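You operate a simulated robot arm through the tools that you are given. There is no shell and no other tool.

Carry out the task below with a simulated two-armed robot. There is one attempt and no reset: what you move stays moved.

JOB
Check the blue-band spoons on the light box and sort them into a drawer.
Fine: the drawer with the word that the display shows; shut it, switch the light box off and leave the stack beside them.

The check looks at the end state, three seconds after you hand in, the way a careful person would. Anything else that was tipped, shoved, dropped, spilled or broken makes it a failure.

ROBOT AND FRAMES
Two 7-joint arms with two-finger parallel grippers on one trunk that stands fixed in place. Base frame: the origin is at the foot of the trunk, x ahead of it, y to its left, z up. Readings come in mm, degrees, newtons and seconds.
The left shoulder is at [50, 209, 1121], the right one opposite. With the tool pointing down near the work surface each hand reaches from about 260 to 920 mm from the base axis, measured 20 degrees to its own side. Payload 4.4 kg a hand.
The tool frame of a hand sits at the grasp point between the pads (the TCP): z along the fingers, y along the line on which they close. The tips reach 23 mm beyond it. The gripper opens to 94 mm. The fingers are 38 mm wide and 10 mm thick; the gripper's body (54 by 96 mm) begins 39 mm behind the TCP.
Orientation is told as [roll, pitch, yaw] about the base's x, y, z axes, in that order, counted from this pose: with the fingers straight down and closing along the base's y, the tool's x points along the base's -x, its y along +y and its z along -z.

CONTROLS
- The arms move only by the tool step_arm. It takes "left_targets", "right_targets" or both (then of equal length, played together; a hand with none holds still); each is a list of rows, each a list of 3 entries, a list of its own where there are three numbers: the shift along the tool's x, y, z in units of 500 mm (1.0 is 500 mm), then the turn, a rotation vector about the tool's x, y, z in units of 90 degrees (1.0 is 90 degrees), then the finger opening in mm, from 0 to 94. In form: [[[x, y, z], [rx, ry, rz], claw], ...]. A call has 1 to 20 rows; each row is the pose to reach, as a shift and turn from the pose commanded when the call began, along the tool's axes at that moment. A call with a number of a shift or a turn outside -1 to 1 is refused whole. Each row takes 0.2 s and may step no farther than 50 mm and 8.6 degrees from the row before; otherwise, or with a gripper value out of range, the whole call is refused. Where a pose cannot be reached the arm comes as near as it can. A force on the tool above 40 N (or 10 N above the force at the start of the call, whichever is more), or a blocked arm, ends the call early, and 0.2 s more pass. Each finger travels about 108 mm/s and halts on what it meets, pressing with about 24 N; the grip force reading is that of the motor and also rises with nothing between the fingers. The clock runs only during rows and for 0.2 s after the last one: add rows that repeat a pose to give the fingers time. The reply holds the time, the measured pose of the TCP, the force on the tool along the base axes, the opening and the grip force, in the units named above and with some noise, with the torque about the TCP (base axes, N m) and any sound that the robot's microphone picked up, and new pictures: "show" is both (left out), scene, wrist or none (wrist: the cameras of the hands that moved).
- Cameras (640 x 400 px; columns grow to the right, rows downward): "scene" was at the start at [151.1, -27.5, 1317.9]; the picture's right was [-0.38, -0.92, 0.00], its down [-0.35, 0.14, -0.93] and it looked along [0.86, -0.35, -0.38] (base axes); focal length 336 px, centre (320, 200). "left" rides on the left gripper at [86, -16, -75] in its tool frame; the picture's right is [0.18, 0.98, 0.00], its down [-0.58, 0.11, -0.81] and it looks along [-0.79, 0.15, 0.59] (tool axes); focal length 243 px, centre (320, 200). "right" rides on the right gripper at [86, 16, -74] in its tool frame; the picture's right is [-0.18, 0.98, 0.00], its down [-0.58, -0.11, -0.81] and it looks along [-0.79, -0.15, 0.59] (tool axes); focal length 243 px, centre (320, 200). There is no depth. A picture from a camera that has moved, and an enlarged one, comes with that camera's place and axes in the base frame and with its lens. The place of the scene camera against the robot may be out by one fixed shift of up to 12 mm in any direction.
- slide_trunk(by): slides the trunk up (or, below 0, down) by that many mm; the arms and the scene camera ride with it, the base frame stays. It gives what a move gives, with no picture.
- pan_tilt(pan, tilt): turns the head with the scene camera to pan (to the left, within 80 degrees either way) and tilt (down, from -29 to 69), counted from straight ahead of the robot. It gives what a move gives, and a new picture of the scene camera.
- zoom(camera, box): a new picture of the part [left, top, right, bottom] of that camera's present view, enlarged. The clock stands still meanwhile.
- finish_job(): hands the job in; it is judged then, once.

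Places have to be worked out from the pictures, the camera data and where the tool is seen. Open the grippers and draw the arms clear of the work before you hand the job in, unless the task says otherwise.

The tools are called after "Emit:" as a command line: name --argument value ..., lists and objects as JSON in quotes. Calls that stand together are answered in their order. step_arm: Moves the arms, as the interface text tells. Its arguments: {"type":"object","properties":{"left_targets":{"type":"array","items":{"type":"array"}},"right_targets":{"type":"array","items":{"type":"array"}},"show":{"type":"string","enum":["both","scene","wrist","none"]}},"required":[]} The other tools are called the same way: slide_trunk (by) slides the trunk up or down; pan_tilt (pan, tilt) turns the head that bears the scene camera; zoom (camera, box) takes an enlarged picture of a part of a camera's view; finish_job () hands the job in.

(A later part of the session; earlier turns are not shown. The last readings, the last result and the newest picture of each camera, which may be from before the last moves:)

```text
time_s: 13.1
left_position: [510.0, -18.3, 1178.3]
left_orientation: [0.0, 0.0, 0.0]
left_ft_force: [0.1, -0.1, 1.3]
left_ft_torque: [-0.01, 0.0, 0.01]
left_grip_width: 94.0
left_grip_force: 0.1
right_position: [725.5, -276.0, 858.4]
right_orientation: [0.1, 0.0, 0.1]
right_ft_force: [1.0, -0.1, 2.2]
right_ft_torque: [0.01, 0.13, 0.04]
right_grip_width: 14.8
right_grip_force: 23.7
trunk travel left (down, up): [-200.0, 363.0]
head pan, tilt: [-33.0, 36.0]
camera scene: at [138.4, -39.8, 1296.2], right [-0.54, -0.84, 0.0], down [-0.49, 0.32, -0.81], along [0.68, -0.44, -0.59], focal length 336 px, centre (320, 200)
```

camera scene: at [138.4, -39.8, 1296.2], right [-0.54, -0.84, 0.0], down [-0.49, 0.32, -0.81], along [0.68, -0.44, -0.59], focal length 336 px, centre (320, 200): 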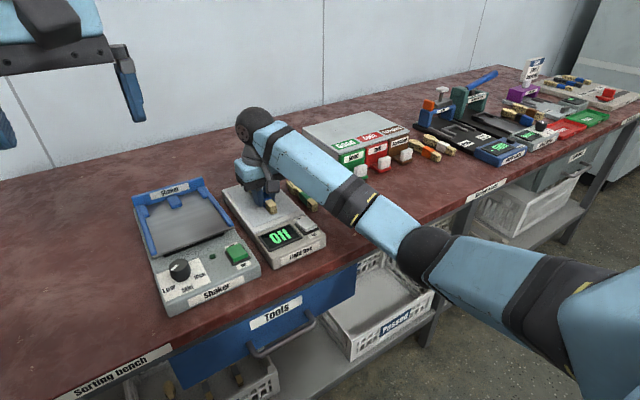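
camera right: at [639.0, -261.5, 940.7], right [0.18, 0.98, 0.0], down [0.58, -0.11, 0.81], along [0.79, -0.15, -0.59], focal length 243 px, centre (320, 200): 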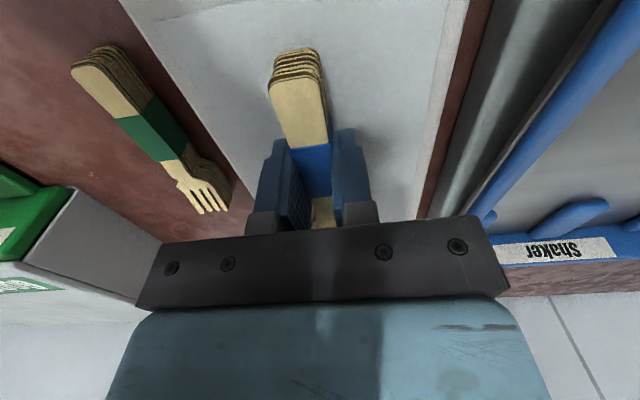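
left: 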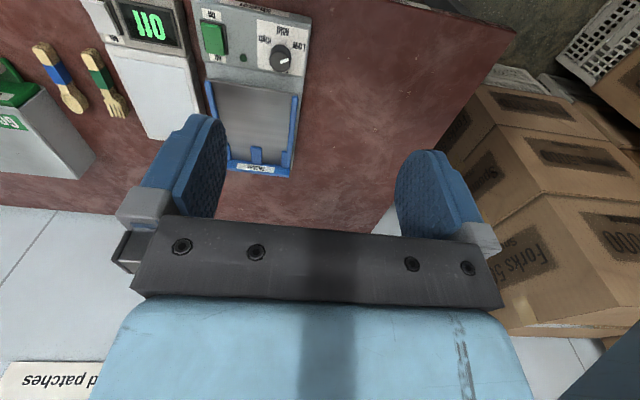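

A 2 N push and a small torque show the stack rests on the plate (top ≈ 833.5). I open the fingers and rise straight up.

Emit:
step_arm --right_targets '[[[0, 0, 0], [0, 0, 0], 25], [[0, 0, 0], [0, 0, 0], 40], [[0, 0, 0], [0, 0, 0], 40], [[0, 0, -0.05], [0, 0, 0], 40], [[0, 0, -0.12], [0, 0, 0], 40], [[0, 0, -0.12], [0, 0, 0], 40]]' --show "both"

Emit:
zoom --camera "scene" --box '[210, 150, 330, 270]'

```text
time_s: 14.5
left_position: [510.8, -16.4, 1178.1]
left_orientation: [0.0, 0.0, 0.1]
left_ft_force: [0.0, 0.4, -0.2]
left_ft_torque: [0.02, 0.02, -0.02]
left_grip_width: 93.9
left_grip_force: 0.0
right_position: [726.5, -276.5, 919.2]
right_orientation: [-0.1, 0.0, 0.0]
right_ft_force: [-0.4, -0.2, 0.0]
right_ft_torque: [0.01, 0.01, -0.03]
right_grip_width: 40.0
right_grip_force: 0.0
trunk travel left (down, up): [-200.0, 363.0]
head pan, tilt: [-33.0, 36.0]
camera scene: at [139.1, -39.9, 1296.0], right [-0.54, -0.84, 0.0], down [-0.49, 0.32, -0.81], along [0.68, -0.44, -0.59], focal length 336 px, centre (320, 200)
camera right: at [639.8, -260.9, 993.8], right [0.18, 0.98, 0.0], down [0.58, -0.11, 0.81], along [0.79, -0.15, -0.59], focal length 243 px, centre (320, 200)
```

scene: 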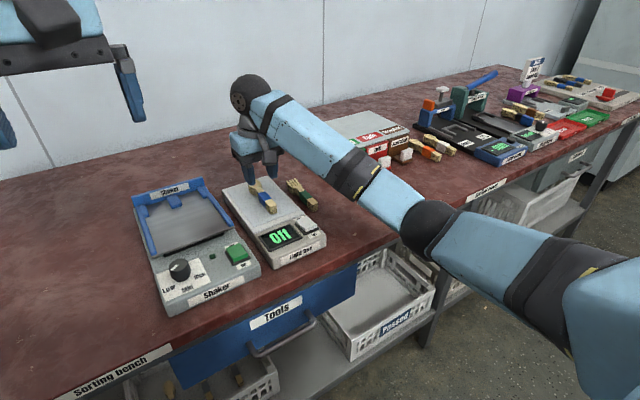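
right: 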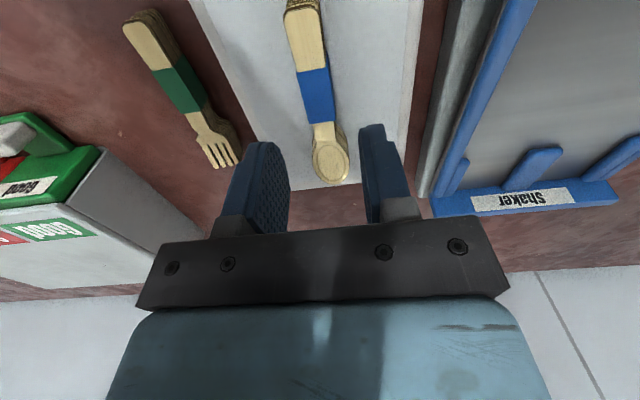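

```text
3.33 times, centred on (270, 210) of scene
camera zoom: at [139.1, -39.9, 1296.0], right [-0.54, -0.84, 0.0], down [-0.49, 0.32, -0.81], along [0.68, -0.44, -0.59], focal length 1119 px, centre (487, 167)
```

zoom: 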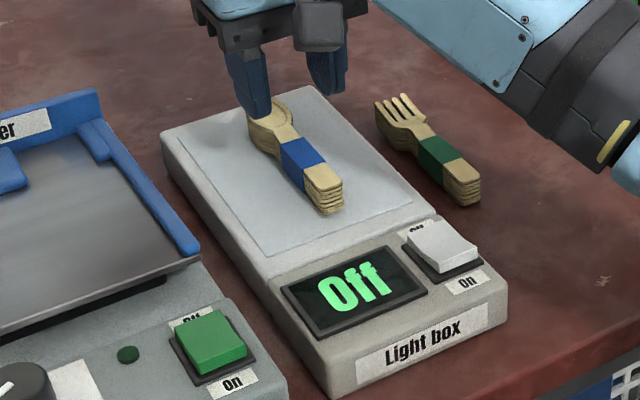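

The stack lies on the plate. Next is the rocker: I judge its raised "On" edge near (599, -320, ~845). I back the hand off toward the robot to look at the switch from close up.

Emit:
step_arm --right_targets '[[[0.08, -0.02, -0.03], [0, 0, 0], 40], [[0.165, -0.043, -0.062], [0, 0, 0], 60], [[0.25, -0.065, -0.062], [0, 0, 0], 90], [[0.33, -0.087, -0.062], [0, 0, 0], 94], [[0.412, -0.108, -0.062], [0, 0, 0], 94], [[0.412, -0.108, -0.062], [0, 0, 0], 94]]' --show "both"

Emit:
zoom --camera "right" --box '[220, 70, 460, 220]'

Emit:
zoom --camera "scene" --box '[230, 190, 350, 270]'

```text
time_s: 15.9
left_position: [511.9, -18.0, 1178.5]
left_orientation: [0.1, 0.1, 0.0]
left_ft_force: [-0.4, 0.0, 0.3]
left_ft_torque: [-0.01, 0.0, 0.02]
left_grip_width: 94.2
left_grip_force: 0.1
right_position: [520.4, -330.7, 950.1]
right_orientation: [0.0, 0.0, 0.0]
right_ft_force: [0.2, 0.1, 0.0]
right_ft_torque: [-0.01, 0.03, 0.01]
right_grip_width: 94.1
right_grip_force: 0.0
trunk travel left (down, up): [-200.0, 363.0]
head pan, tilt: [-33.0, 36.0]
camera scene: at [139.1, -39.8, 1296.0], right [-0.54, -0.84, 0.0], down [-0.49, 0.32, -0.81], along [0.68, -0.44, -0.59], focal length 336 px, centre (320, 200)
camera right: at [432.8, -315.3, 1025.0], right [0.18, 0.98, 0.0], down [0.58, -0.11, 0.81], along [0.79, -0.15, -0.59], focal length 243 px, centre (320, 200)
```

scene: 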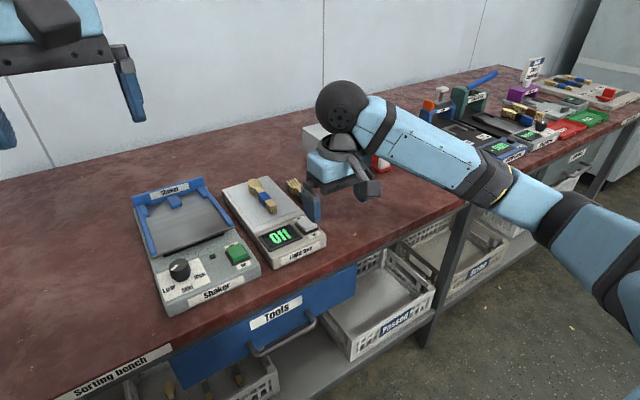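
right: 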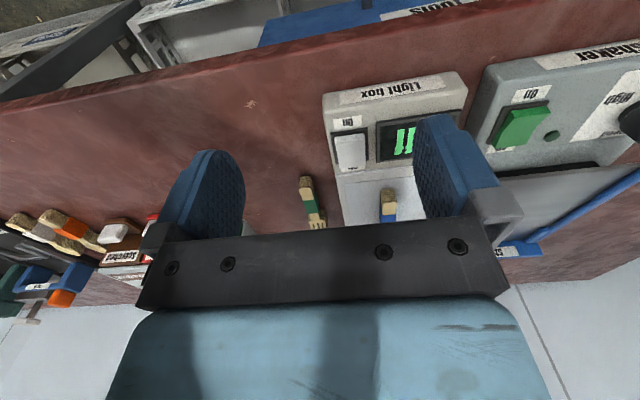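

```text
2.67 times, centred on (340, 145) of right
camera zoom: at [432.8, -315.3, 1025.0], right [0.18, 0.98, 0.0], down [0.58, -0.11, 0.81], along [0.79, -0.15, -0.59], focal length 647 px, centre (267, 347)
```

zoom: 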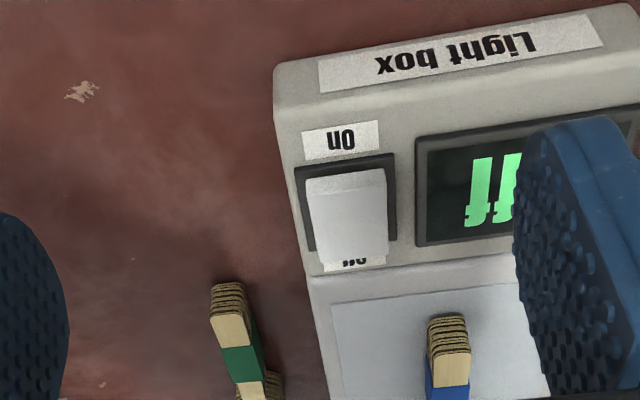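

```text
5.00 times, centred on (290, 230) of scene
camera zoom: at [139.1, -39.8, 1296.0], right [-0.54, -0.84, 0.0], down [-0.49, 0.32, -0.81], along [0.68, -0.44, -0.59], focal length 1679 px, centre (470, 50)
```

zoom: 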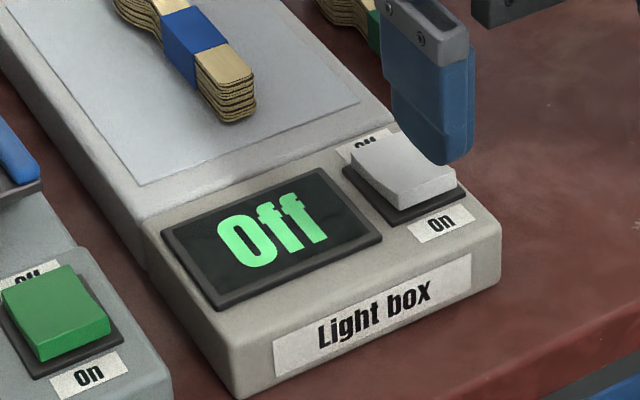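

The rocker spans x ≈ 589–632 at y ≈ -316, with the raised near edge at z ≈ 846. I close the fingers and move above the near ("On") part at about (595, -316, 900).

Emit:
step_arm --right_targets '[[[-0.05, 0.01, 0.0], [0, 0, 0], 60], [[-0.1, 0.02, 0.04], [0, 0, 0], 30], [[-0.15, 0.029, 0.1], [0, 0, 0], 2], [[-0.15, 0.029, 0.1], [0, 0, 0], 0], [[-0.15, 0.029, 0.1], [0, 0, 0], 0]]' --show "both"

Emit:
zoom --camera "right" --box '[220, 0, 460, 220]'

Emit:
zoom --camera "scene" --box '[230, 170, 350, 270]'

```text
time_s: 17.1
left_position: [511.3, -17.2, 1179.1]
left_orientation: [0.1, 0.0, 0.0]
left_ft_force: [0.0, 0.2, -1.1]
left_ft_torque: [0.02, 0.01, 0.04]
left_grip_width: 93.8
left_grip_force: 0.0
right_position: [594.5, -316.9, 899.0]
right_orientation: [0.0, 0.1, -0.1]
right_ft_force: [0.2, 0.8, 0.3]
right_ft_torque: [0.0, 0.04, -0.03]
right_grip_width: 0.1
right_grip_force: 23.9
trunk travel left (down, up): [-200.0, 363.0]
head pan, tilt: [-33.0, 36.0]
camera scene: at [139.0, -39.9, 1296.0], right [-0.54, -0.84, 0.0], down [-0.49, 0.32, -0.81], along [0.68, -0.44, -0.59], focal length 336 px, centre (320, 200)
camera right: at [508.1, -301.2, 974.3], right [0.18, 0.98, 0.0], down [0.58, -0.11, 0.81], along [0.79, -0.15, -0.59], focal length 243 px, centre (320, 200)
```

scene: 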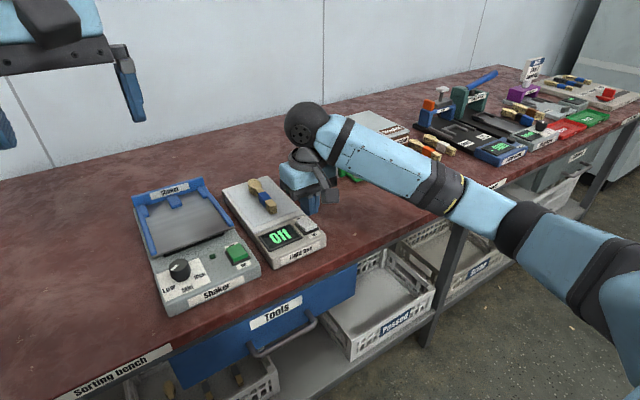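
right: 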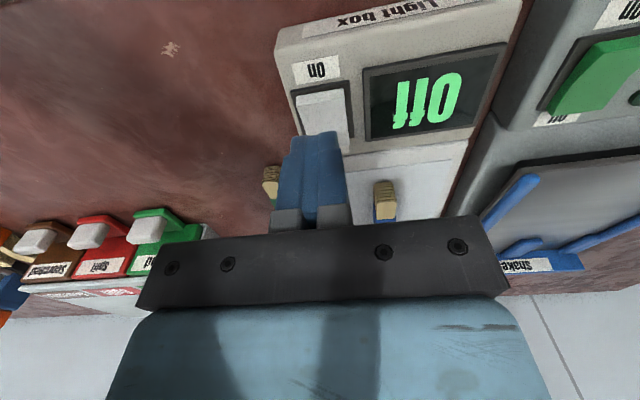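

```text
1.82 times, centred on (340, 110) of right
camera zoom: at [508.1, -301.2, 974.3], right [0.18, 0.98, 0.0], down [0.58, -0.11, 0.81], along [0.79, -0.15, -0.59], focal length 441 px, centre (284, 364)
```

zoom: 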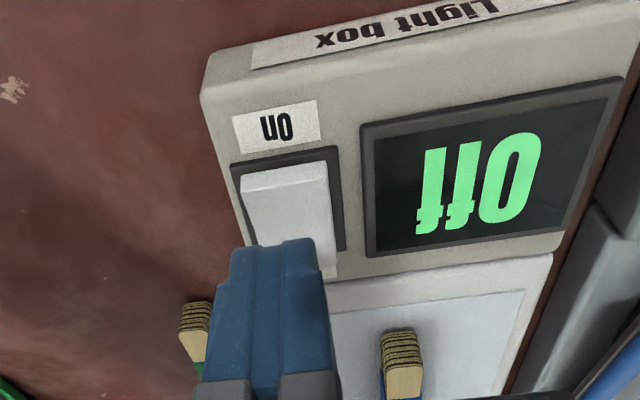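

```text
4.00 times, centred on (290, 220) of scene
camera zoom: at [139.0, -39.9, 1296.0], right [-0.54, -0.84, 0.0], down [-0.49, 0.32, -0.81], along [0.68, -0.44, -0.59], focal length 1343 px, centre (440, 120)
```

zoom: 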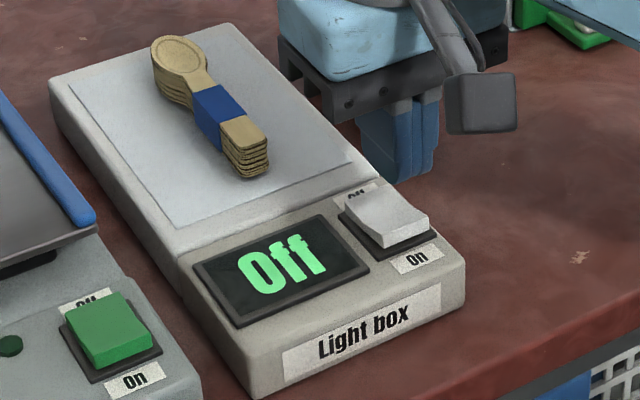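

The rocker's near edge shows at about x 586, y -315, matching. I descend close to it, then press in 2 mm steps.

Emit:
step_arm --right_targets '[[[0.004, 0.002, 0.025], [0, 0, 0], 0], [[0.004, 0.002, 0.048], [0, 0, 0], 0], [[0.004, 0.002, 0.056], [0, 0, 0], 0], [[0.004, 0.002, 0.062], [0, 0, 0], 0]]' --show "scene"

Emit:
zoom --camera "scene" --box '[230, 170, 350, 270]'

```text
time_s: 18.1
left_position: [510.5, -17.4, 1180.3]
left_orientation: [0.0, 0.0, 0.0]
left_ft_force: [0.3, -0.1, 0.3]
left_ft_torque: [-0.04, 0.0, 0.02]
left_grip_width: 93.9
left_grip_force: 0.1
right_position: [592.4, -315.2, 869.5]
right_orientation: [0.0, -0.1, 0.0]
right_ft_force: [-1.1, -1.7, 6.2]
right_ft_torque: [-0.05, -0.03, 0.07]
right_grip_width: 0.0
right_grip_force: 24.6
trunk travel left (down, up): [-200.0, 363.0]
head pan, tilt: [-33.0, 36.0]
camera scene: at [138.0, -39.7, 1296.3], right [-0.54, -0.84, 0.0], down [-0.49, 0.32, -0.81], along [0.68, -0.44, -0.59], focal length 336 px, centre (320, 200)
```

scene: 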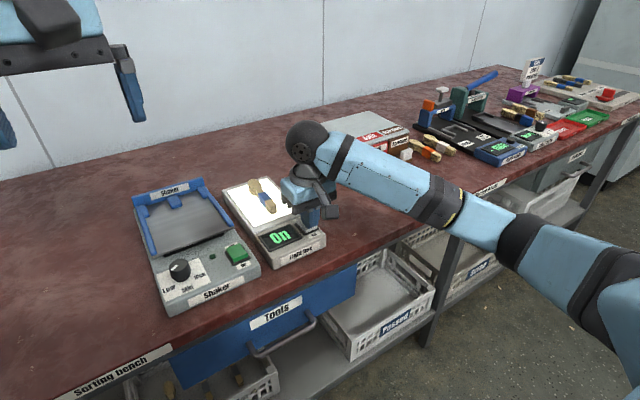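

```text
4.00 times, centred on (290, 220) of scene
camera zoom: at [138.0, -39.7, 1296.3], right [-0.54, -0.84, 0.0], down [-0.49, 0.32, -0.81], along [0.68, -0.44, -0.59], focal length 1343 px, centre (440, 120)
```

zoom: 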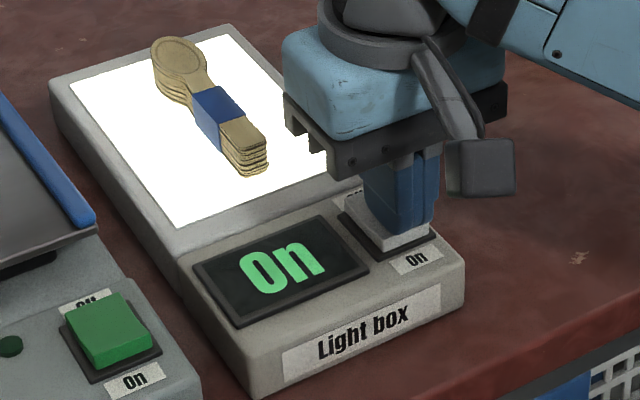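

The display says "On" and the plate is lit. I lift the hand off the rocker and wait a moment for the result word.

Emit:
step_arm --right_targets '[[[0, 0, -0.04], [0, 0, 0], 0], [[0.02, 0, -0.12], [0, 0, 0], 0], [[0.06, -0.05, -0.15], [0, 0, 0], 0], [[0.12, -0.1, -0.15], [0, 0, 0], 0], [[0.12, -0.1, -0.15], [0, 0, 0], 0]]' --show "both"

Emit:
zoom --camera "scene" --box '[230, 170, 350, 270]'

```text
time_s: 19.3
left_position: [510.7, -17.5, 1180.2]
left_orientation: [0.0, 0.0, 0.0]
left_ft_force: [-0.8, 0.0, -0.2]
left_ft_torque: [0.0, -0.02, -0.01]
left_grip_width: 93.7
left_grip_force: 0.0
right_position: [531.0, -364.9, 942.2]
right_orientation: [0.0, 0.0, 0.0]
right_ft_force: [-0.3, -0.1, 0.8]
right_ft_torque: [0.0, 0.01, 0.04]
right_grip_width: 0.0
right_grip_force: 24.2
trunk travel left (down, up): [-200.0, 363.0]
head pan, tilt: [-33.0, 36.0]
camera scene: at [139.0, -39.8, 1296.0], right [-0.54, -0.84, 0.0], down [-0.49, 0.32, -0.81], along [0.68, -0.44, -0.59], focal length 336 px, centre (320, 200)
camera right: at [445.4, -349.4, 1018.6], right [0.18, 0.98, 0.0], down [0.58, -0.11, 0.81], along [0.79, -0.15, -0.59], focal length 243 px, centre (320, 200)
```

scene: 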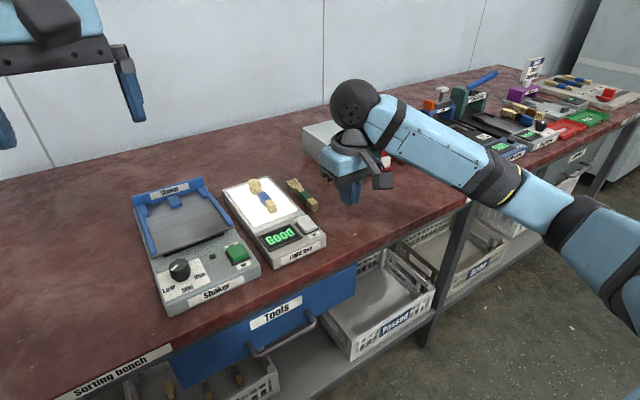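
right: 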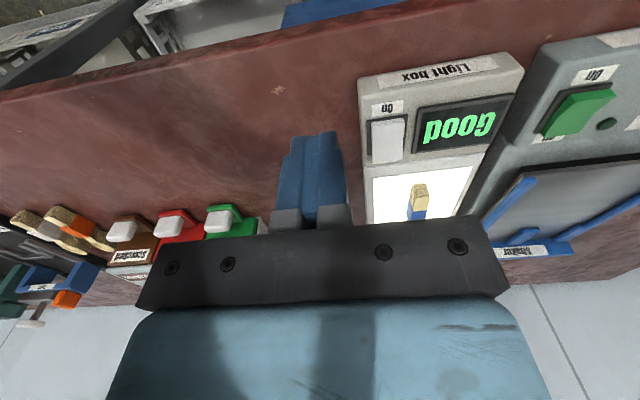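

```text
4.00 times, centred on (290, 220) of scene
camera zoom: at [139.0, -39.8, 1296.0], right [-0.54, -0.84, 0.0], down [-0.49, 0.32, -0.81], along [0.68, -0.44, -0.59], focal length 1343 px, centre (440, 120)
```

zoom: 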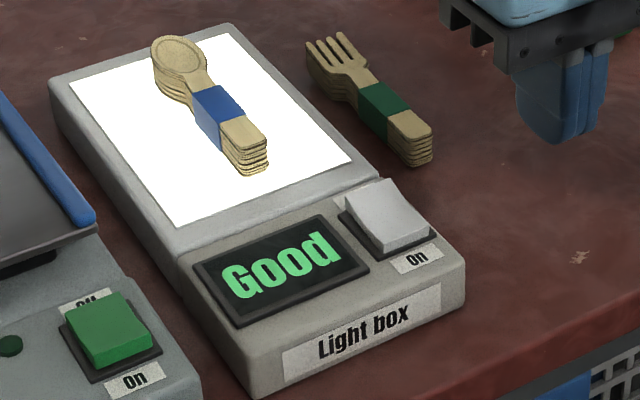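

The display reads "Good", matching pale, whole spoons. Next I open the Good drawer: I move the hand over in front of its cube handle (judged near (722, -555, 833)) to see it closely.

Emit:
step_arm --right_targets '[[[-0.036, -0.063, 0.004], [0, 0, 0], 20], [[-0.073, -0.127, 0.008], [0, 0, 0], 40], [[-0.109, -0.19, 0.012], [0, 0, 0], 60], [[-0.145, -0.253, 0.016], [0, 0, 0], 80], [[-0.182, -0.317, 0.02], [0, 0, 0], 94], [[-0.218, -0.38, 0.024], [0, 0, 0], 94], [[-0.218, -0.38, 0.024], [0, 0, 0], 94]]' --show "both"

Emit:
zoom --camera "right" --box '[200, 80, 440, 230]'

Emit:
zoom --camera "scene" --box '[230, 170, 350, 270]'

```text
time_s: 20.9
left_position: [511.2, -16.8, 1179.2]
left_orientation: [0.0, 0.0, 0.0]
left_ft_force: [0.6, 0.2, -0.3]
left_ft_torque: [-0.01, 0.01, 0.02]
left_grip_width: 94.1
left_grip_force: 0.1
right_position: [641.5, -555.0, 930.5]
right_orientation: [0.0, -0.1, 0.0]
right_ft_force: [0.3, -0.4, 1.2]
right_ft_torque: [-0.02, 0.01, -0.02]
right_grip_width: 94.1
right_grip_force: 0.1
trunk travel left (down, up): [-200.0, 363.0]
head pan, tilt: [-33.0, 36.0]
camera scene: at [138.5, -39.7, 1296.2], right [-0.54, -0.84, 0.0], down [-0.49, 0.32, -0.81], along [0.68, -0.44, -0.59], focal length 336 px, centre (320, 200)
camera right: at [555.0, -540.0, 1006.1], right [0.18, 0.98, 0.0], down [0.58, -0.11, 0.81], along [0.79, -0.15, -0.59], focal length 243 px, centre (320, 200)
```

scene: 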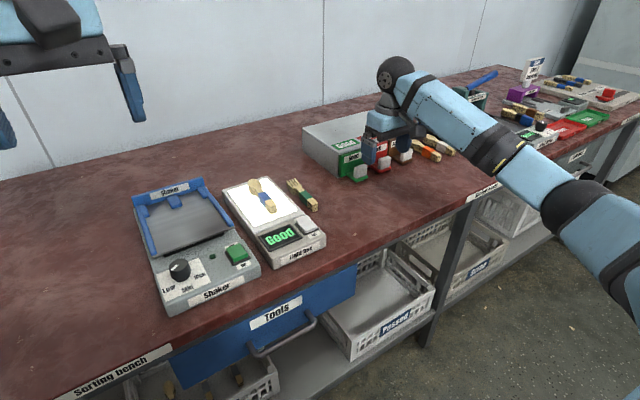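
right: 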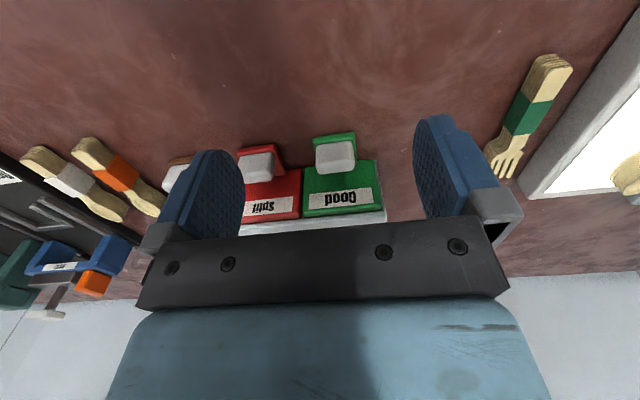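

```text
2.67 times, centred on (320, 155) of right
camera zoom: at [555.0, -540.0, 1006.1], right [0.18, 0.98, 0.0], down [0.58, -0.11, 0.81], along [0.79, -0.15, -0.59], focal length 647 px, centre (320, 320)
```

zoom: 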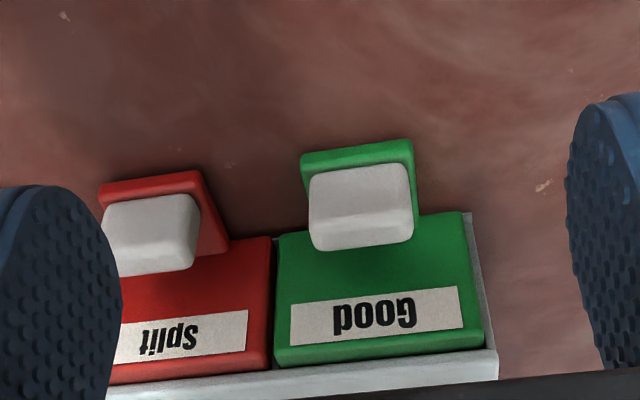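

```text
4.00 times, centred on (290, 220) of scene
camera zoom: at [138.5, -39.7, 1296.2], right [-0.54, -0.84, 0.0], down [-0.49, 0.32, -0.81], along [0.68, -0.44, -0.59], focal length 1343 px, centre (440, 120)
```

zoom: 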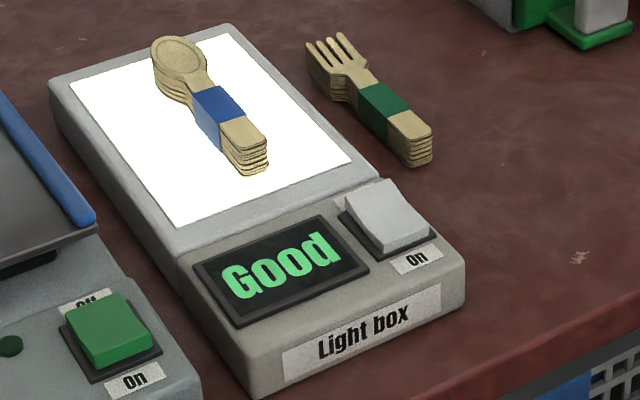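

Good cube: front x ≈ 725, back ≈ 740, y from -575 to -538, z 810–837. I go above it with a 62 mm opening and then look again.

Emit:
step_arm --right_targets '[[[-0.06, -0.001, 0.0], [0, 0, 0], 80], [[-0.12, -0.002, 0.02], [0, 0, 0], 66], [[-0.182, -0.003, 0.06], [0, 0, 0], 62], [[-0.182, -0.003, 0.09], [0, 0, 0], 62], [[-0.182, -0.003, 0.09], [0, 0, 0], 62]]' --show "both"

Emit:
zoom --camera "right" --box '[180, 0, 440, 220]'

Emit:
zoom --camera "scene" --box '[300, 100, 440, 200]'

```text
time_s: 22.1
left_position: [510.9, -16.8, 1178.5]
left_orientation: [0.0, 0.0, 0.0]
left_ft_force: [-0.2, -0.6, 1.0]
left_ft_torque: [-0.01, 0.01, 0.04]
left_grip_width: 94.1
left_grip_force: 0.2
right_position: [733.8, -557.3, 885.0]
right_orientation: [0.1, 0.0, -0.1]
right_ft_force: [-1.0, -0.5, 0.2]
right_ft_torque: [0.01, 0.03, 0.0]
right_grip_width: 61.9
right_grip_force: 0.0
trunk travel left (down, up): [-200.0, 363.0]
head pan, tilt: [-33.0, 36.0]
camera scene: at [138.8, -39.6, 1296.1], right [-0.54, -0.84, 0.0], down [-0.49, 0.32, -0.81], along [0.68, -0.44, -0.59], focal length 336 px, centre (320, 200)
camera right: at [646.6, -541.0, 960.6], right [0.18, 0.98, 0.0], down [0.58, -0.11, 0.81], along [0.79, -0.15, -0.59], focal length 243 px, centre (320, 200)
```

scene: 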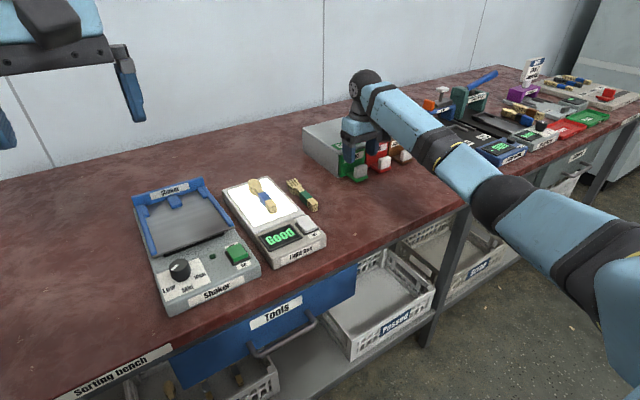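
right: 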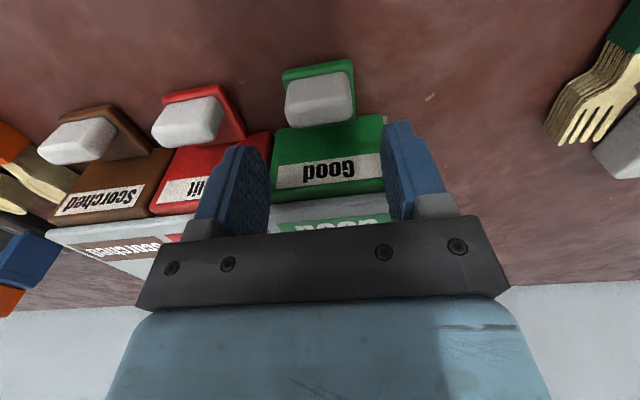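

```text
1.82 times, centred on (310, 110) of right
camera zoom: at [646.6, -541.0, 960.6], right [0.18, 0.98, 0.0], down [0.58, -0.11, 0.81], along [0.79, -0.15, -0.59], focal length 441 px, centre (338, 364)
```

zoom: 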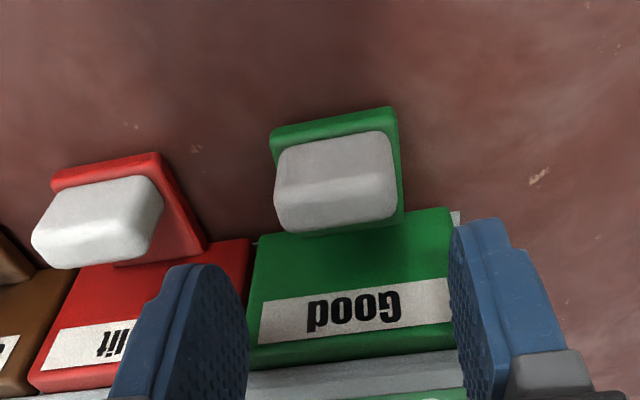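

```text
4.00 times, centred on (370, 150) of scene
camera zoom: at [138.8, -39.6, 1296.1], right [-0.54, -0.84, 0.0], down [-0.49, 0.32, -0.81], along [0.68, -0.44, -0.59], focal length 1343 px, centre (120, 400)
```

zoom: 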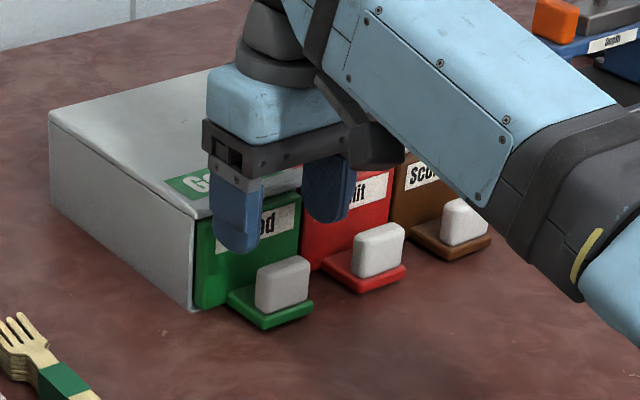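

The cube's centre is at about (730, -557). I descend to TCP z ≈ 839 around it, staying above the ledge.

Emit:
step_arm --right_targets '[[[0.007, 0, 0.04], [0, 0, 0], 62], [[0.007, 0, 0.07], [0, 0, 0], 62], [[0.007, 0, 0.092], [0, 0, 0], 62], [[0.007, 0, 0.092], [0, 0, 0], 62]]' --show "both"

Emit:
zoom --camera "right" --box '[180, 0, 440, 220]'

Emit:
zoom --camera "scene" --box '[300, 100, 440, 200]'

```text
time_s: 23.1
left_position: [510.5, -15.9, 1178.8]
left_orientation: [0.0, 0.0, 0.0]
left_ft_force: [0.4, -1.2, -0.2]
left_ft_torque: [-0.03, 0.0, 0.0]
left_grip_width: 93.8
left_grip_force: 0.1
right_position: [729.5, -557.7, 839.7]
right_orientation: [0.1, 0.1, 0.0]
right_ft_force: [0.3, -0.2, 0.3]
right_ft_torque: [-0.05, -0.01, 0.03]
right_grip_width: 62.2
right_grip_force: 0.1
trunk travel left (down, up): [-200.0, 363.0]
head pan, tilt: [-33.0, 36.0]
camera scene: at [138.6, -39.8, 1296.1], right [-0.54, -0.84, 0.0], down [-0.49, 0.32, -0.81], along [0.68, -0.44, -0.59], focal length 336 px, centre (320, 200)
camera right: at [642.3, -541.4, 915.1], right [0.18, 0.98, 0.0], down [0.58, -0.11, 0.81], along [0.79, -0.15, -0.59], focal length 243 px, centre (320, 200)
```

scene: 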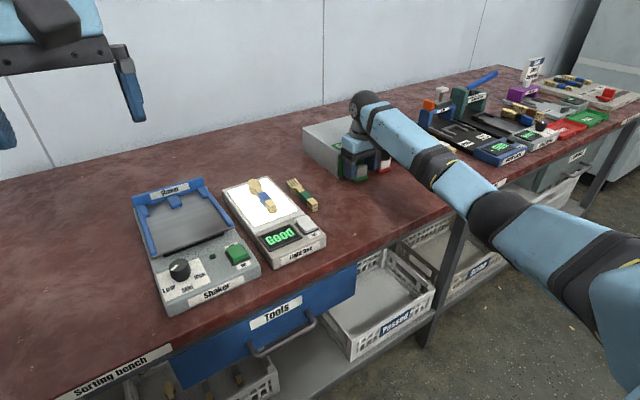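
right: 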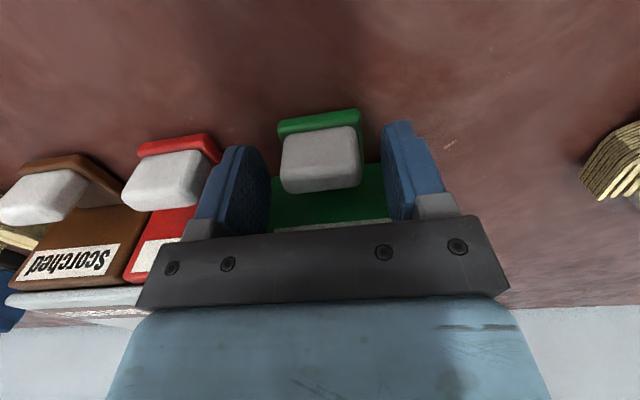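

```text
1.82 times, centred on (310, 110) of right
camera zoom: at [642.3, -541.4, 915.1], right [0.18, 0.98, 0.0], down [0.58, -0.11, 0.81], along [0.79, -0.15, -0.59], focal length 441 px, centre (338, 364)
```

zoom: 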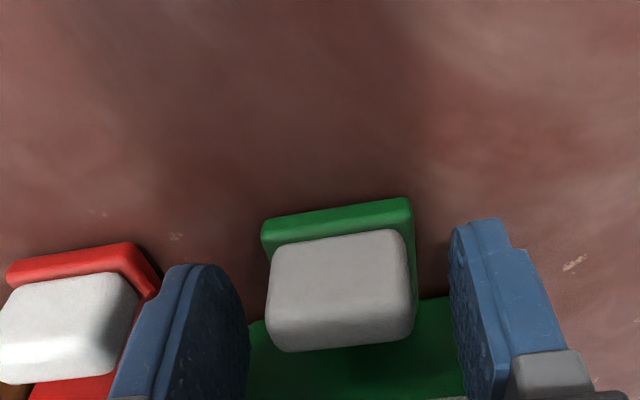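

```text
4.00 times, centred on (370, 150) of scene
camera zoom: at [138.6, -39.8, 1296.1], right [-0.54, -0.84, 0.0], down [-0.49, 0.32, -0.81], along [0.68, -0.44, -0.59], focal length 1343 px, centre (120, 400)
```

zoom: 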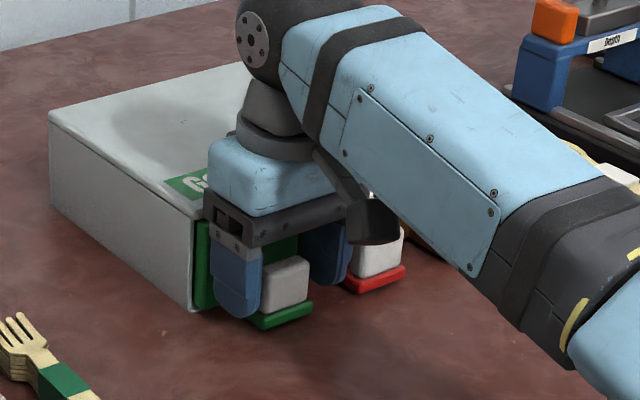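

The fingers straddle the cube with no contact forces. I close on it and check the grip.

Emit:
step_arm --right_targets '[[[0, 0, 0], [0, 0, 0], 45], [[0, 0, 0], [0, 0, 0], 28], [[0, 0, 0], [0, 0, 0], 28], [[0, 0, 0], [0, 0, 0], 28]]' --show "none"

```text
time_s: 24.1
left_position: [510.5, -16.4, 1178.7]
left_orientation: [0.0, -0.1, 0.0]
left_ft_force: [-0.5, -0.5, 0.2]
left_ft_torque: [-0.01, 0.03, 0.02]
left_grip_width: 93.9
left_grip_force: 0.0
right_position: [729.8, -556.1, 840.8]
right_orientation: [0.0, 0.0, 0.1]
right_ft_force: [-4.6, 10.6, -5.2]
right_ft_torque: [0.1, -0.39, 0.03]
right_grip_width: 37.9
right_grip_force: 44.7
trunk travel left (down, up): [-200.0, 363.0]
head pan, tilt: [-33.0, 36.0]
```

Cube gripped at 37.9 mm; a side force of ~10 N tells me I'm about a millimetre off in y. I shift 1 mm and pull the drawer 30 mm as a test.

Emit:
step_arm --right_targets '[[[0.0, 0.002, 0], [0, 0, 0], 28], [[0.02, 0.002, 0], [0, 0, 0], 28], [[0.04, 0.002, 0], [0, 0, 0], 28], [[0.06, 0.002, 0], [0, 0, 0], 28], [[0.06, 0.002, 0], [0, 0, 0], 28]]' --show "scene"

Emit:
zoom --camera "scene" --box '[300, 100, 440, 200]'

```text
time_s: 25.3
left_position: [511.2, -17.2, 1178.7]
left_orientation: [0.0, -0.1, 0.0]
left_ft_force: [0.0, 0.8, -0.5]
left_ft_torque: [0.01, -0.03, 0.0]
left_grip_width: 93.9
left_grip_force: 0.1
right_position: [699.6, -556.7, 839.2]
right_orientation: [0.1, 0.1, 0.0]
right_ft_force: [0.5, 7.2, -8.8]
right_ft_torque: [-0.29, -1.31, 0.19]
right_grip_width: 38.0
right_grip_force: 45.1
trunk travel left (down, up): [-200.0, 363.0]
head pan, tilt: [-33.0, 36.0]
camera scene: at [139.5, -40.0, 1295.9], right [-0.54, -0.84, 0.0], down [-0.49, 0.32, -0.81], along [0.68, -0.44, -0.59], focal length 336 px, centre (320, 200)
```

scene: 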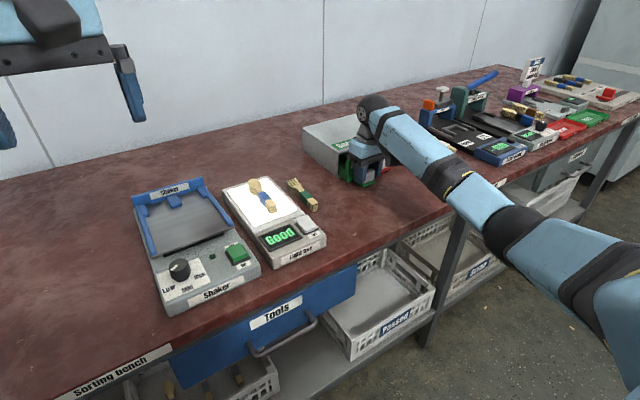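

```text
4.00 times, centred on (370, 150) of scene
camera zoom: at [139.5, -40.0, 1295.9], right [-0.54, -0.84, 0.0], down [-0.49, 0.32, -0.81], along [0.68, -0.44, -0.59], focal length 1343 px, centre (120, 400)
```

zoom: 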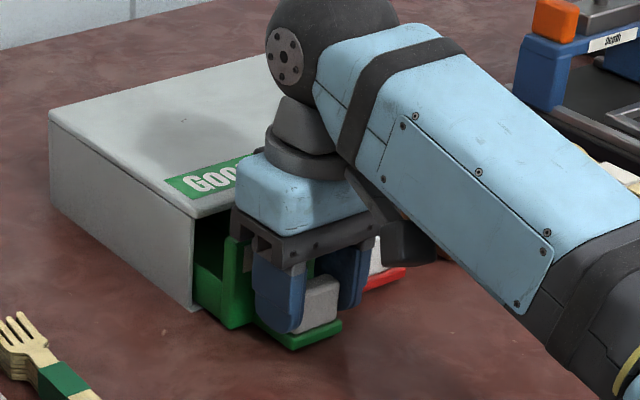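

The drawer slides out smoothly. I pull another 60 mm and look.

Emit:
step_arm --right_targets '[[[0.024, 0.001, 0.002], [0, 0, 0], 28], [[0.048, 0.001, 0.002], [0, 0, 0], 28], [[0.072, 0.001, 0.002], [0, 0, 0], 28], [[0.096, 0.001, 0.002], [0, 0, 0], 28], [[0.12, 0.001, 0.002], [0, 0, 0], 28], [[0.12, 0.001, 0.002], [0, 0, 0], 28]]' --show "scene"

Emit:
zoom --camera "scene" --box '[300, 110, 440, 210]'

```text
time_s: 26.7
left_position: [510.3, -17.3, 1178.1]
left_orientation: [0.0, 0.0, -0.1]
left_ft_force: [-0.4, -0.5, -0.6]
left_ft_torque: [-0.01, 0.01, -0.02]
left_grip_width: 93.9
left_grip_force: 0.1
right_position: [640.7, -556.4, 841.9]
right_orientation: [-0.1, -0.2, 0.0]
right_ft_force: [0.5, -8.1, 3.3]
right_ft_torque: [0.13, 0.66, 0.25]
right_grip_width: 37.5
right_grip_force: 45.2
trunk travel left (down, up): [-200.0, 363.0]
head pan, tilt: [-33.0, 36.0]
camera scene: at [138.5, -40.3, 1296.1], right [-0.54, -0.84, 0.0], down [-0.49, 0.32, -0.81], along [0.68, -0.44, -0.59], focal length 336 px, centre (320, 200)
```

scene: 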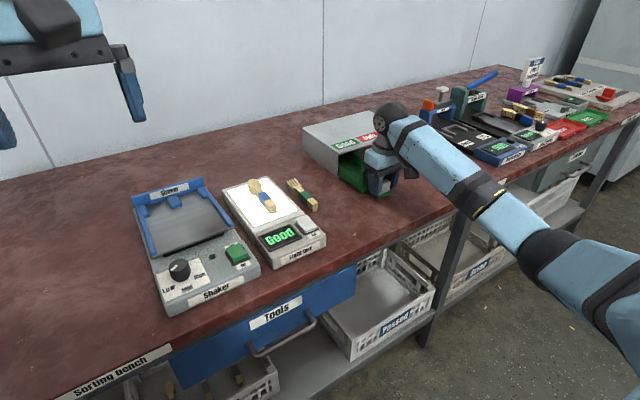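

```text
4.00 times, centred on (370, 160) of scene
camera zoom: at [138.5, -40.3, 1296.1], right [-0.54, -0.84, 0.0], down [-0.49, 0.32, -0.81], along [0.68, -0.44, -0.59], focal length 1343 px, centre (120, 360)
```

zoom: 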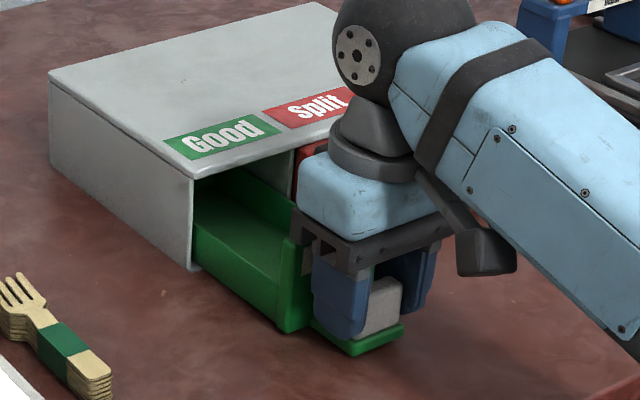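

Open about 90 mm, forces are modest. I pull 55 mm more in small steps.

Emit:
step_arm --right_targets '[[[0.022, -0.001, 0], [0, 0, 0], 28], [[0.044, -0.001, 0], [0, 0, 0], 28], [[0.066, -0.001, 0], [0, 0, 0], 28], [[0.088, -0.001, 0], [0, 0, 0], 28], [[0.11, -0.001, 0], [0, 0, 0], 28], [[0.11, -0.001, 0], [0, 0, 0], 28]]' --show "scene"

Emit:
zoom --camera "scene" --box '[300, 110, 440, 210]'

```text
time_s: 28.1
left_position: [510.4, -17.1, 1179.9]
left_orientation: [0.1, 0.0, 0.0]
left_ft_force: [-0.5, 1.0, -0.3]
left_ft_torque: [0.03, 0.01, 0.02]
left_grip_width: 94.1
left_grip_force: 0.0
right_position: [585.0, -556.8, 839.2]
right_orientation: [0.1, -0.1, 0.0]
right_ft_force: [0.1, -7.4, 6.2]
right_ft_torque: [0.12, 0.03, -0.4]
right_grip_width: 37.7
right_grip_force: 44.8
trunk travel left (down, up): [-200.0, 363.0]
head pan, tilt: [-33.0, 36.0]
camera scene: at [138.1, -39.9, 1296.2], right [-0.54, -0.84, 0.0], down [-0.49, 0.32, -0.81], along [0.68, -0.44, -0.59], focal length 336 px, centre (320, 200)
```

scene: 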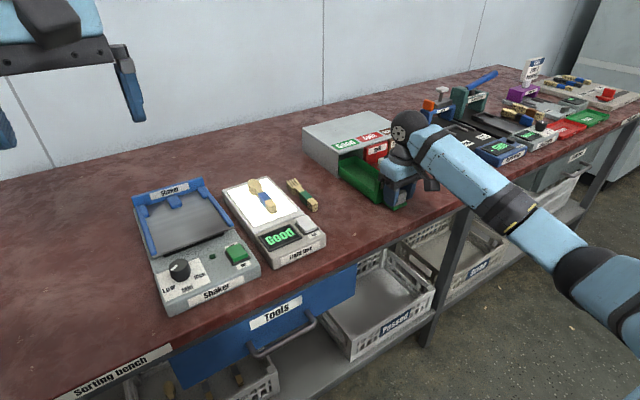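

```text
4.00 times, centred on (370, 160) of scene
camera zoom: at [138.1, -39.9, 1296.2], right [-0.54, -0.84, 0.0], down [-0.49, 0.32, -0.81], along [0.68, -0.44, -0.59], focal length 1343 px, centre (120, 360)
```

zoom: 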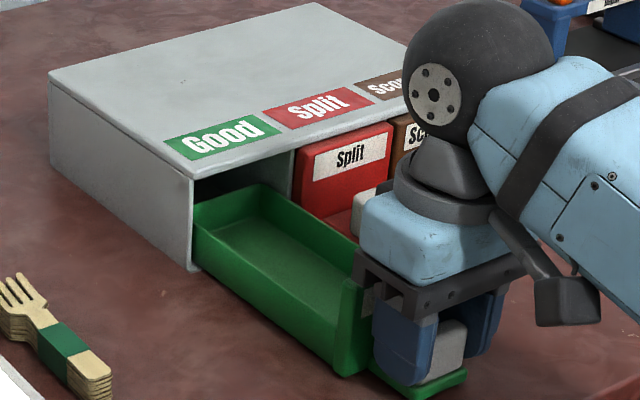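

The whole drawer tray is exposed (pulled about 145 mm, its back wall is just showing). I open the fingers, rise straight up, and look at the tray.

Emit:
step_arm --right_targets '[[[0, 0, 0], [0, 0, 0], 50], [[0, 0, 0], [0, 0, 0], 62], [[0, 0, 0], [0, 0, 0], 62], [[0, 0, -0.06], [0, 0, 0], 62], [[0, 0, -0.14], [0, 0, 0], 62], [[0, 0, -0.22], [0, 0, 0], 62], [[0, 0, -0.22], [0, 0, 0], 62]]' --show "both"

Emit:
zoom --camera "right" --box '[180, 0, 460, 220]'

Emit:
zoom --camera "scene" --box '[300, 110, 440, 220]'

```text
time_s: 29.7
left_position: [510.2, -17.8, 1179.6]
left_orientation: [0.1, -0.2, 0.0]
left_ft_force: [0.0, -0.3, 0.3]
left_ft_torque: [-0.01, 0.03, 0.02]
left_grip_width: 93.9
left_grip_force: 0.0
right_position: [584.6, -555.7, 947.7]
right_orientation: [0.0, 0.0, 0.0]
right_ft_force: [0.0, 0.6, -0.1]
right_ft_torque: [0.0, -0.01, 0.0]
right_grip_width: 62.0
right_grip_force: 0.1
trunk travel left (down, up): [-200.0, 363.0]
head pan, tilt: [-33.0, 36.0]
camera scene: at [139.1, -40.4, 1296.0], right [-0.54, -0.84, 0.0], down [-0.49, 0.32, -0.81], along [0.68, -0.44, -0.59], focal length 336 px, centre (320, 200)
camera right: at [497.8, -540.5, 1023.9], right [0.18, 0.98, 0.0], down [0.58, -0.11, 0.81], along [0.79, -0.15, -0.59], focal length 243 px, centre (320, 200)
```

scene: 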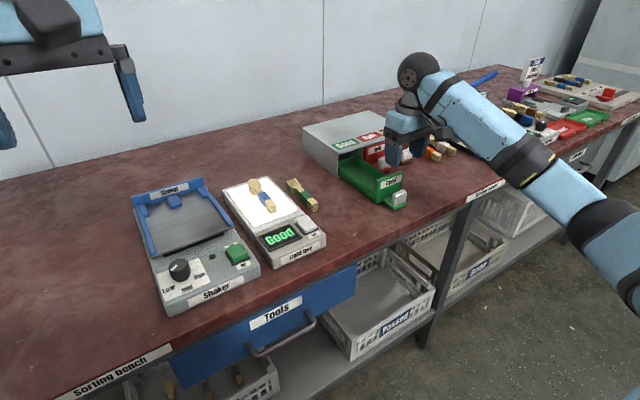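
right: 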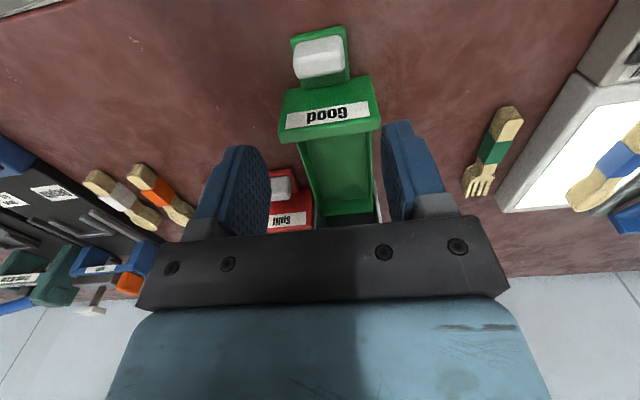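

```text
1.82 times, centred on (320, 110) of right
camera zoom: at [497.8, -540.5, 1023.9], right [0.18, 0.98, 0.0], down [0.58, -0.11, 0.81], along [0.79, -0.15, -0.59], focal length 441 px, centre (320, 364)
```

zoom: 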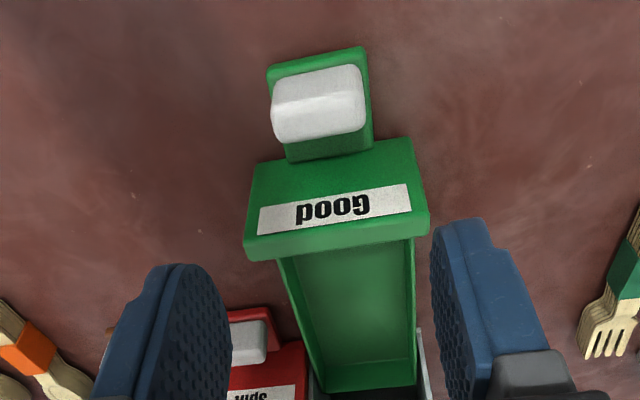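

```text
3.64 times, centred on (370, 165) of scene
camera zoom: at [139.1, -40.4, 1296.0], right [-0.54, -0.84, 0.0], down [-0.49, 0.32, -0.81], along [0.68, -0.44, -0.59], focal length 1221 px, centre (138, 327)
```

zoom: 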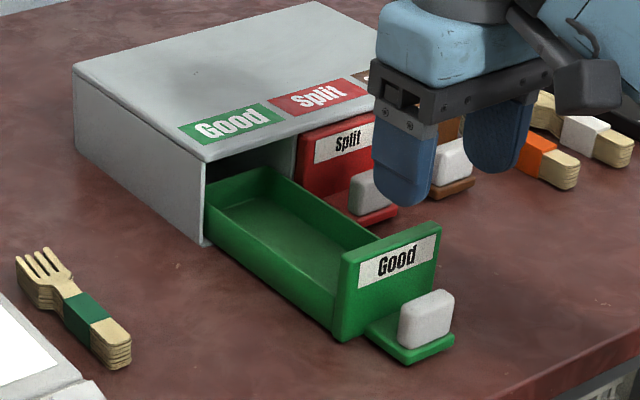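

The tray is open: front panel near x ≈ 625–633, back wall near x ≈ 780, inside width about 55 mm centred at y ≈ -556. Now I go back above the spoon stack on the light box with a 40 mm opening.

Emit:
step_arm --right_targets '[[[-0.04, 0.08, 0.0], [0, 0, 0], 55], [[-0.08, 0.16, 0.0], [0, 0, 0], 50], [[-0.12, 0.24, 0.0], [0, 0, 0], 45], [[-0.16, 0.32, 0.0], [0, 0, 0], 40], [[-0.2, 0.4, 0.0], [0, 0, 0], 40], [[-0.24, 0.48, 0.01], [0, 0, 0], 40], [[-0.282, 0.558, 0.024], [0, 0, 0], 40], [[-0.282, 0.558, 0.024], [0, 0, 0], 40]]' --show "both"

Emit:
zoom --camera "right" --box '[200, 0, 460, 220]'

Emit:
zoom --camera "scene" --box '[230, 160, 350, 260]'

```text
time_s: 31.5
left_position: [509.4, -16.6, 1179.1]
left_orientation: [0.0, 0.0, 0.1]
left_ft_force: [1.6, 0.4, -0.2]
left_ft_torque: [0.01, -0.02, 0.0]
left_grip_width: 94.1
left_grip_force: 0.0
right_position: [723.9, -276.2, 940.5]
right_orientation: [-0.1, 0.0, 0.0]
right_ft_force: [0.4, -0.6, -0.3]
right_ft_torque: [0.03, -0.05, 0.04]
right_grip_width: 39.9
right_grip_force: 0.0
trunk travel left (down, up): [-200.0, 363.0]
head pan, tilt: [-33.0, 36.0]
camera scene: at [138.4, -40.1, 1296.2], right [-0.54, -0.84, 0.0], down [-0.49, 0.32, -0.81], along [0.68, -0.44, -0.59], focal length 336 px, centre (320, 200)
camera right: at [637.7, -261.4, 1014.6], right [0.18, 0.98, 0.0], down [0.58, -0.11, 0.81], along [0.79, -0.15, -0.59], focal length 243 px, centre (320, 200)
```

scene: 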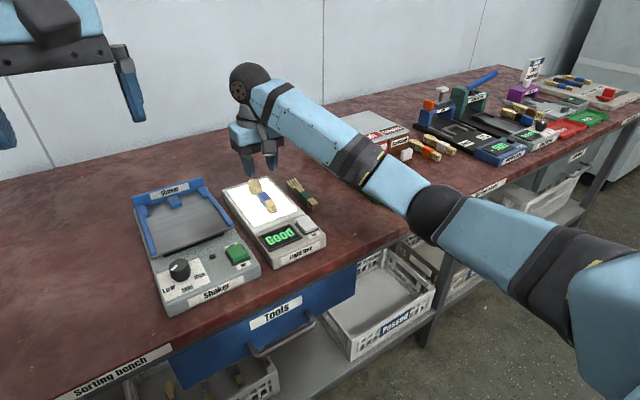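
right: 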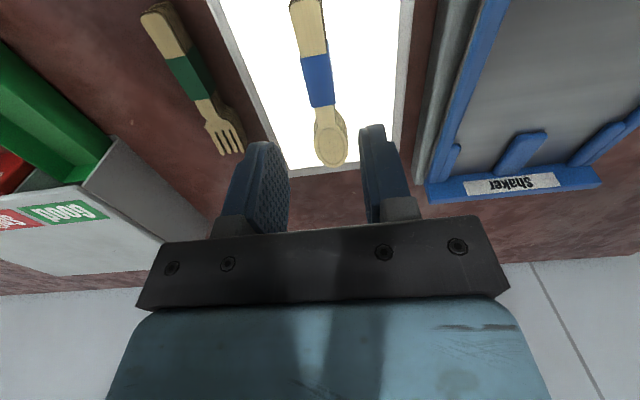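

```text
1.82 times, centred on (330, 110) of right
camera zoom: at [637.7, -261.4, 1014.6], right [0.18, 0.98, 0.0], down [0.58, -0.11, 0.81], along [0.79, -0.15, -0.59], focal length 441 px, centre (302, 364)
```

zoom: 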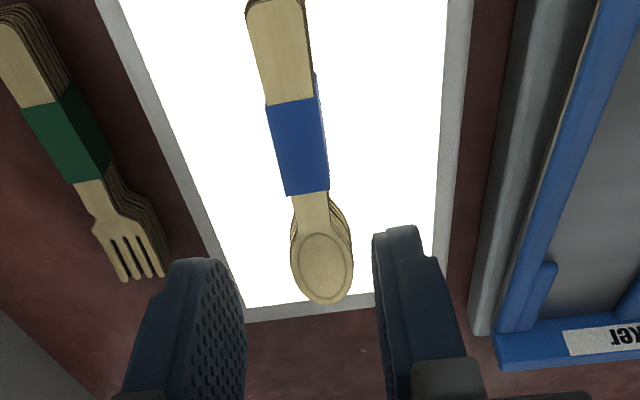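

```text
4.00 times, centred on (290, 210) of scene
camera zoom: at [138.4, -40.1, 1296.2], right [-0.54, -0.84, 0.0], down [-0.49, 0.32, -0.81], along [0.68, -0.44, -0.59], focal length 1343 px, centre (440, 160)
```

zoom: 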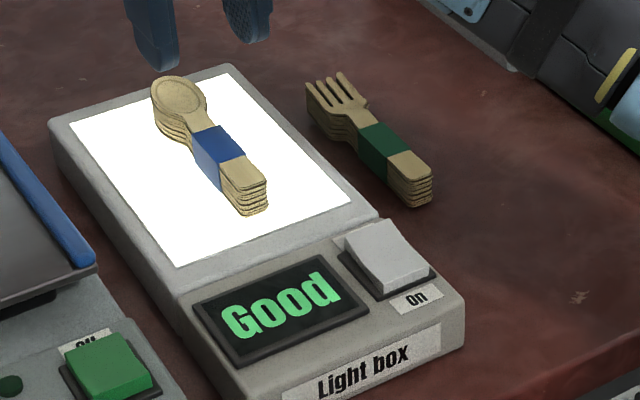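

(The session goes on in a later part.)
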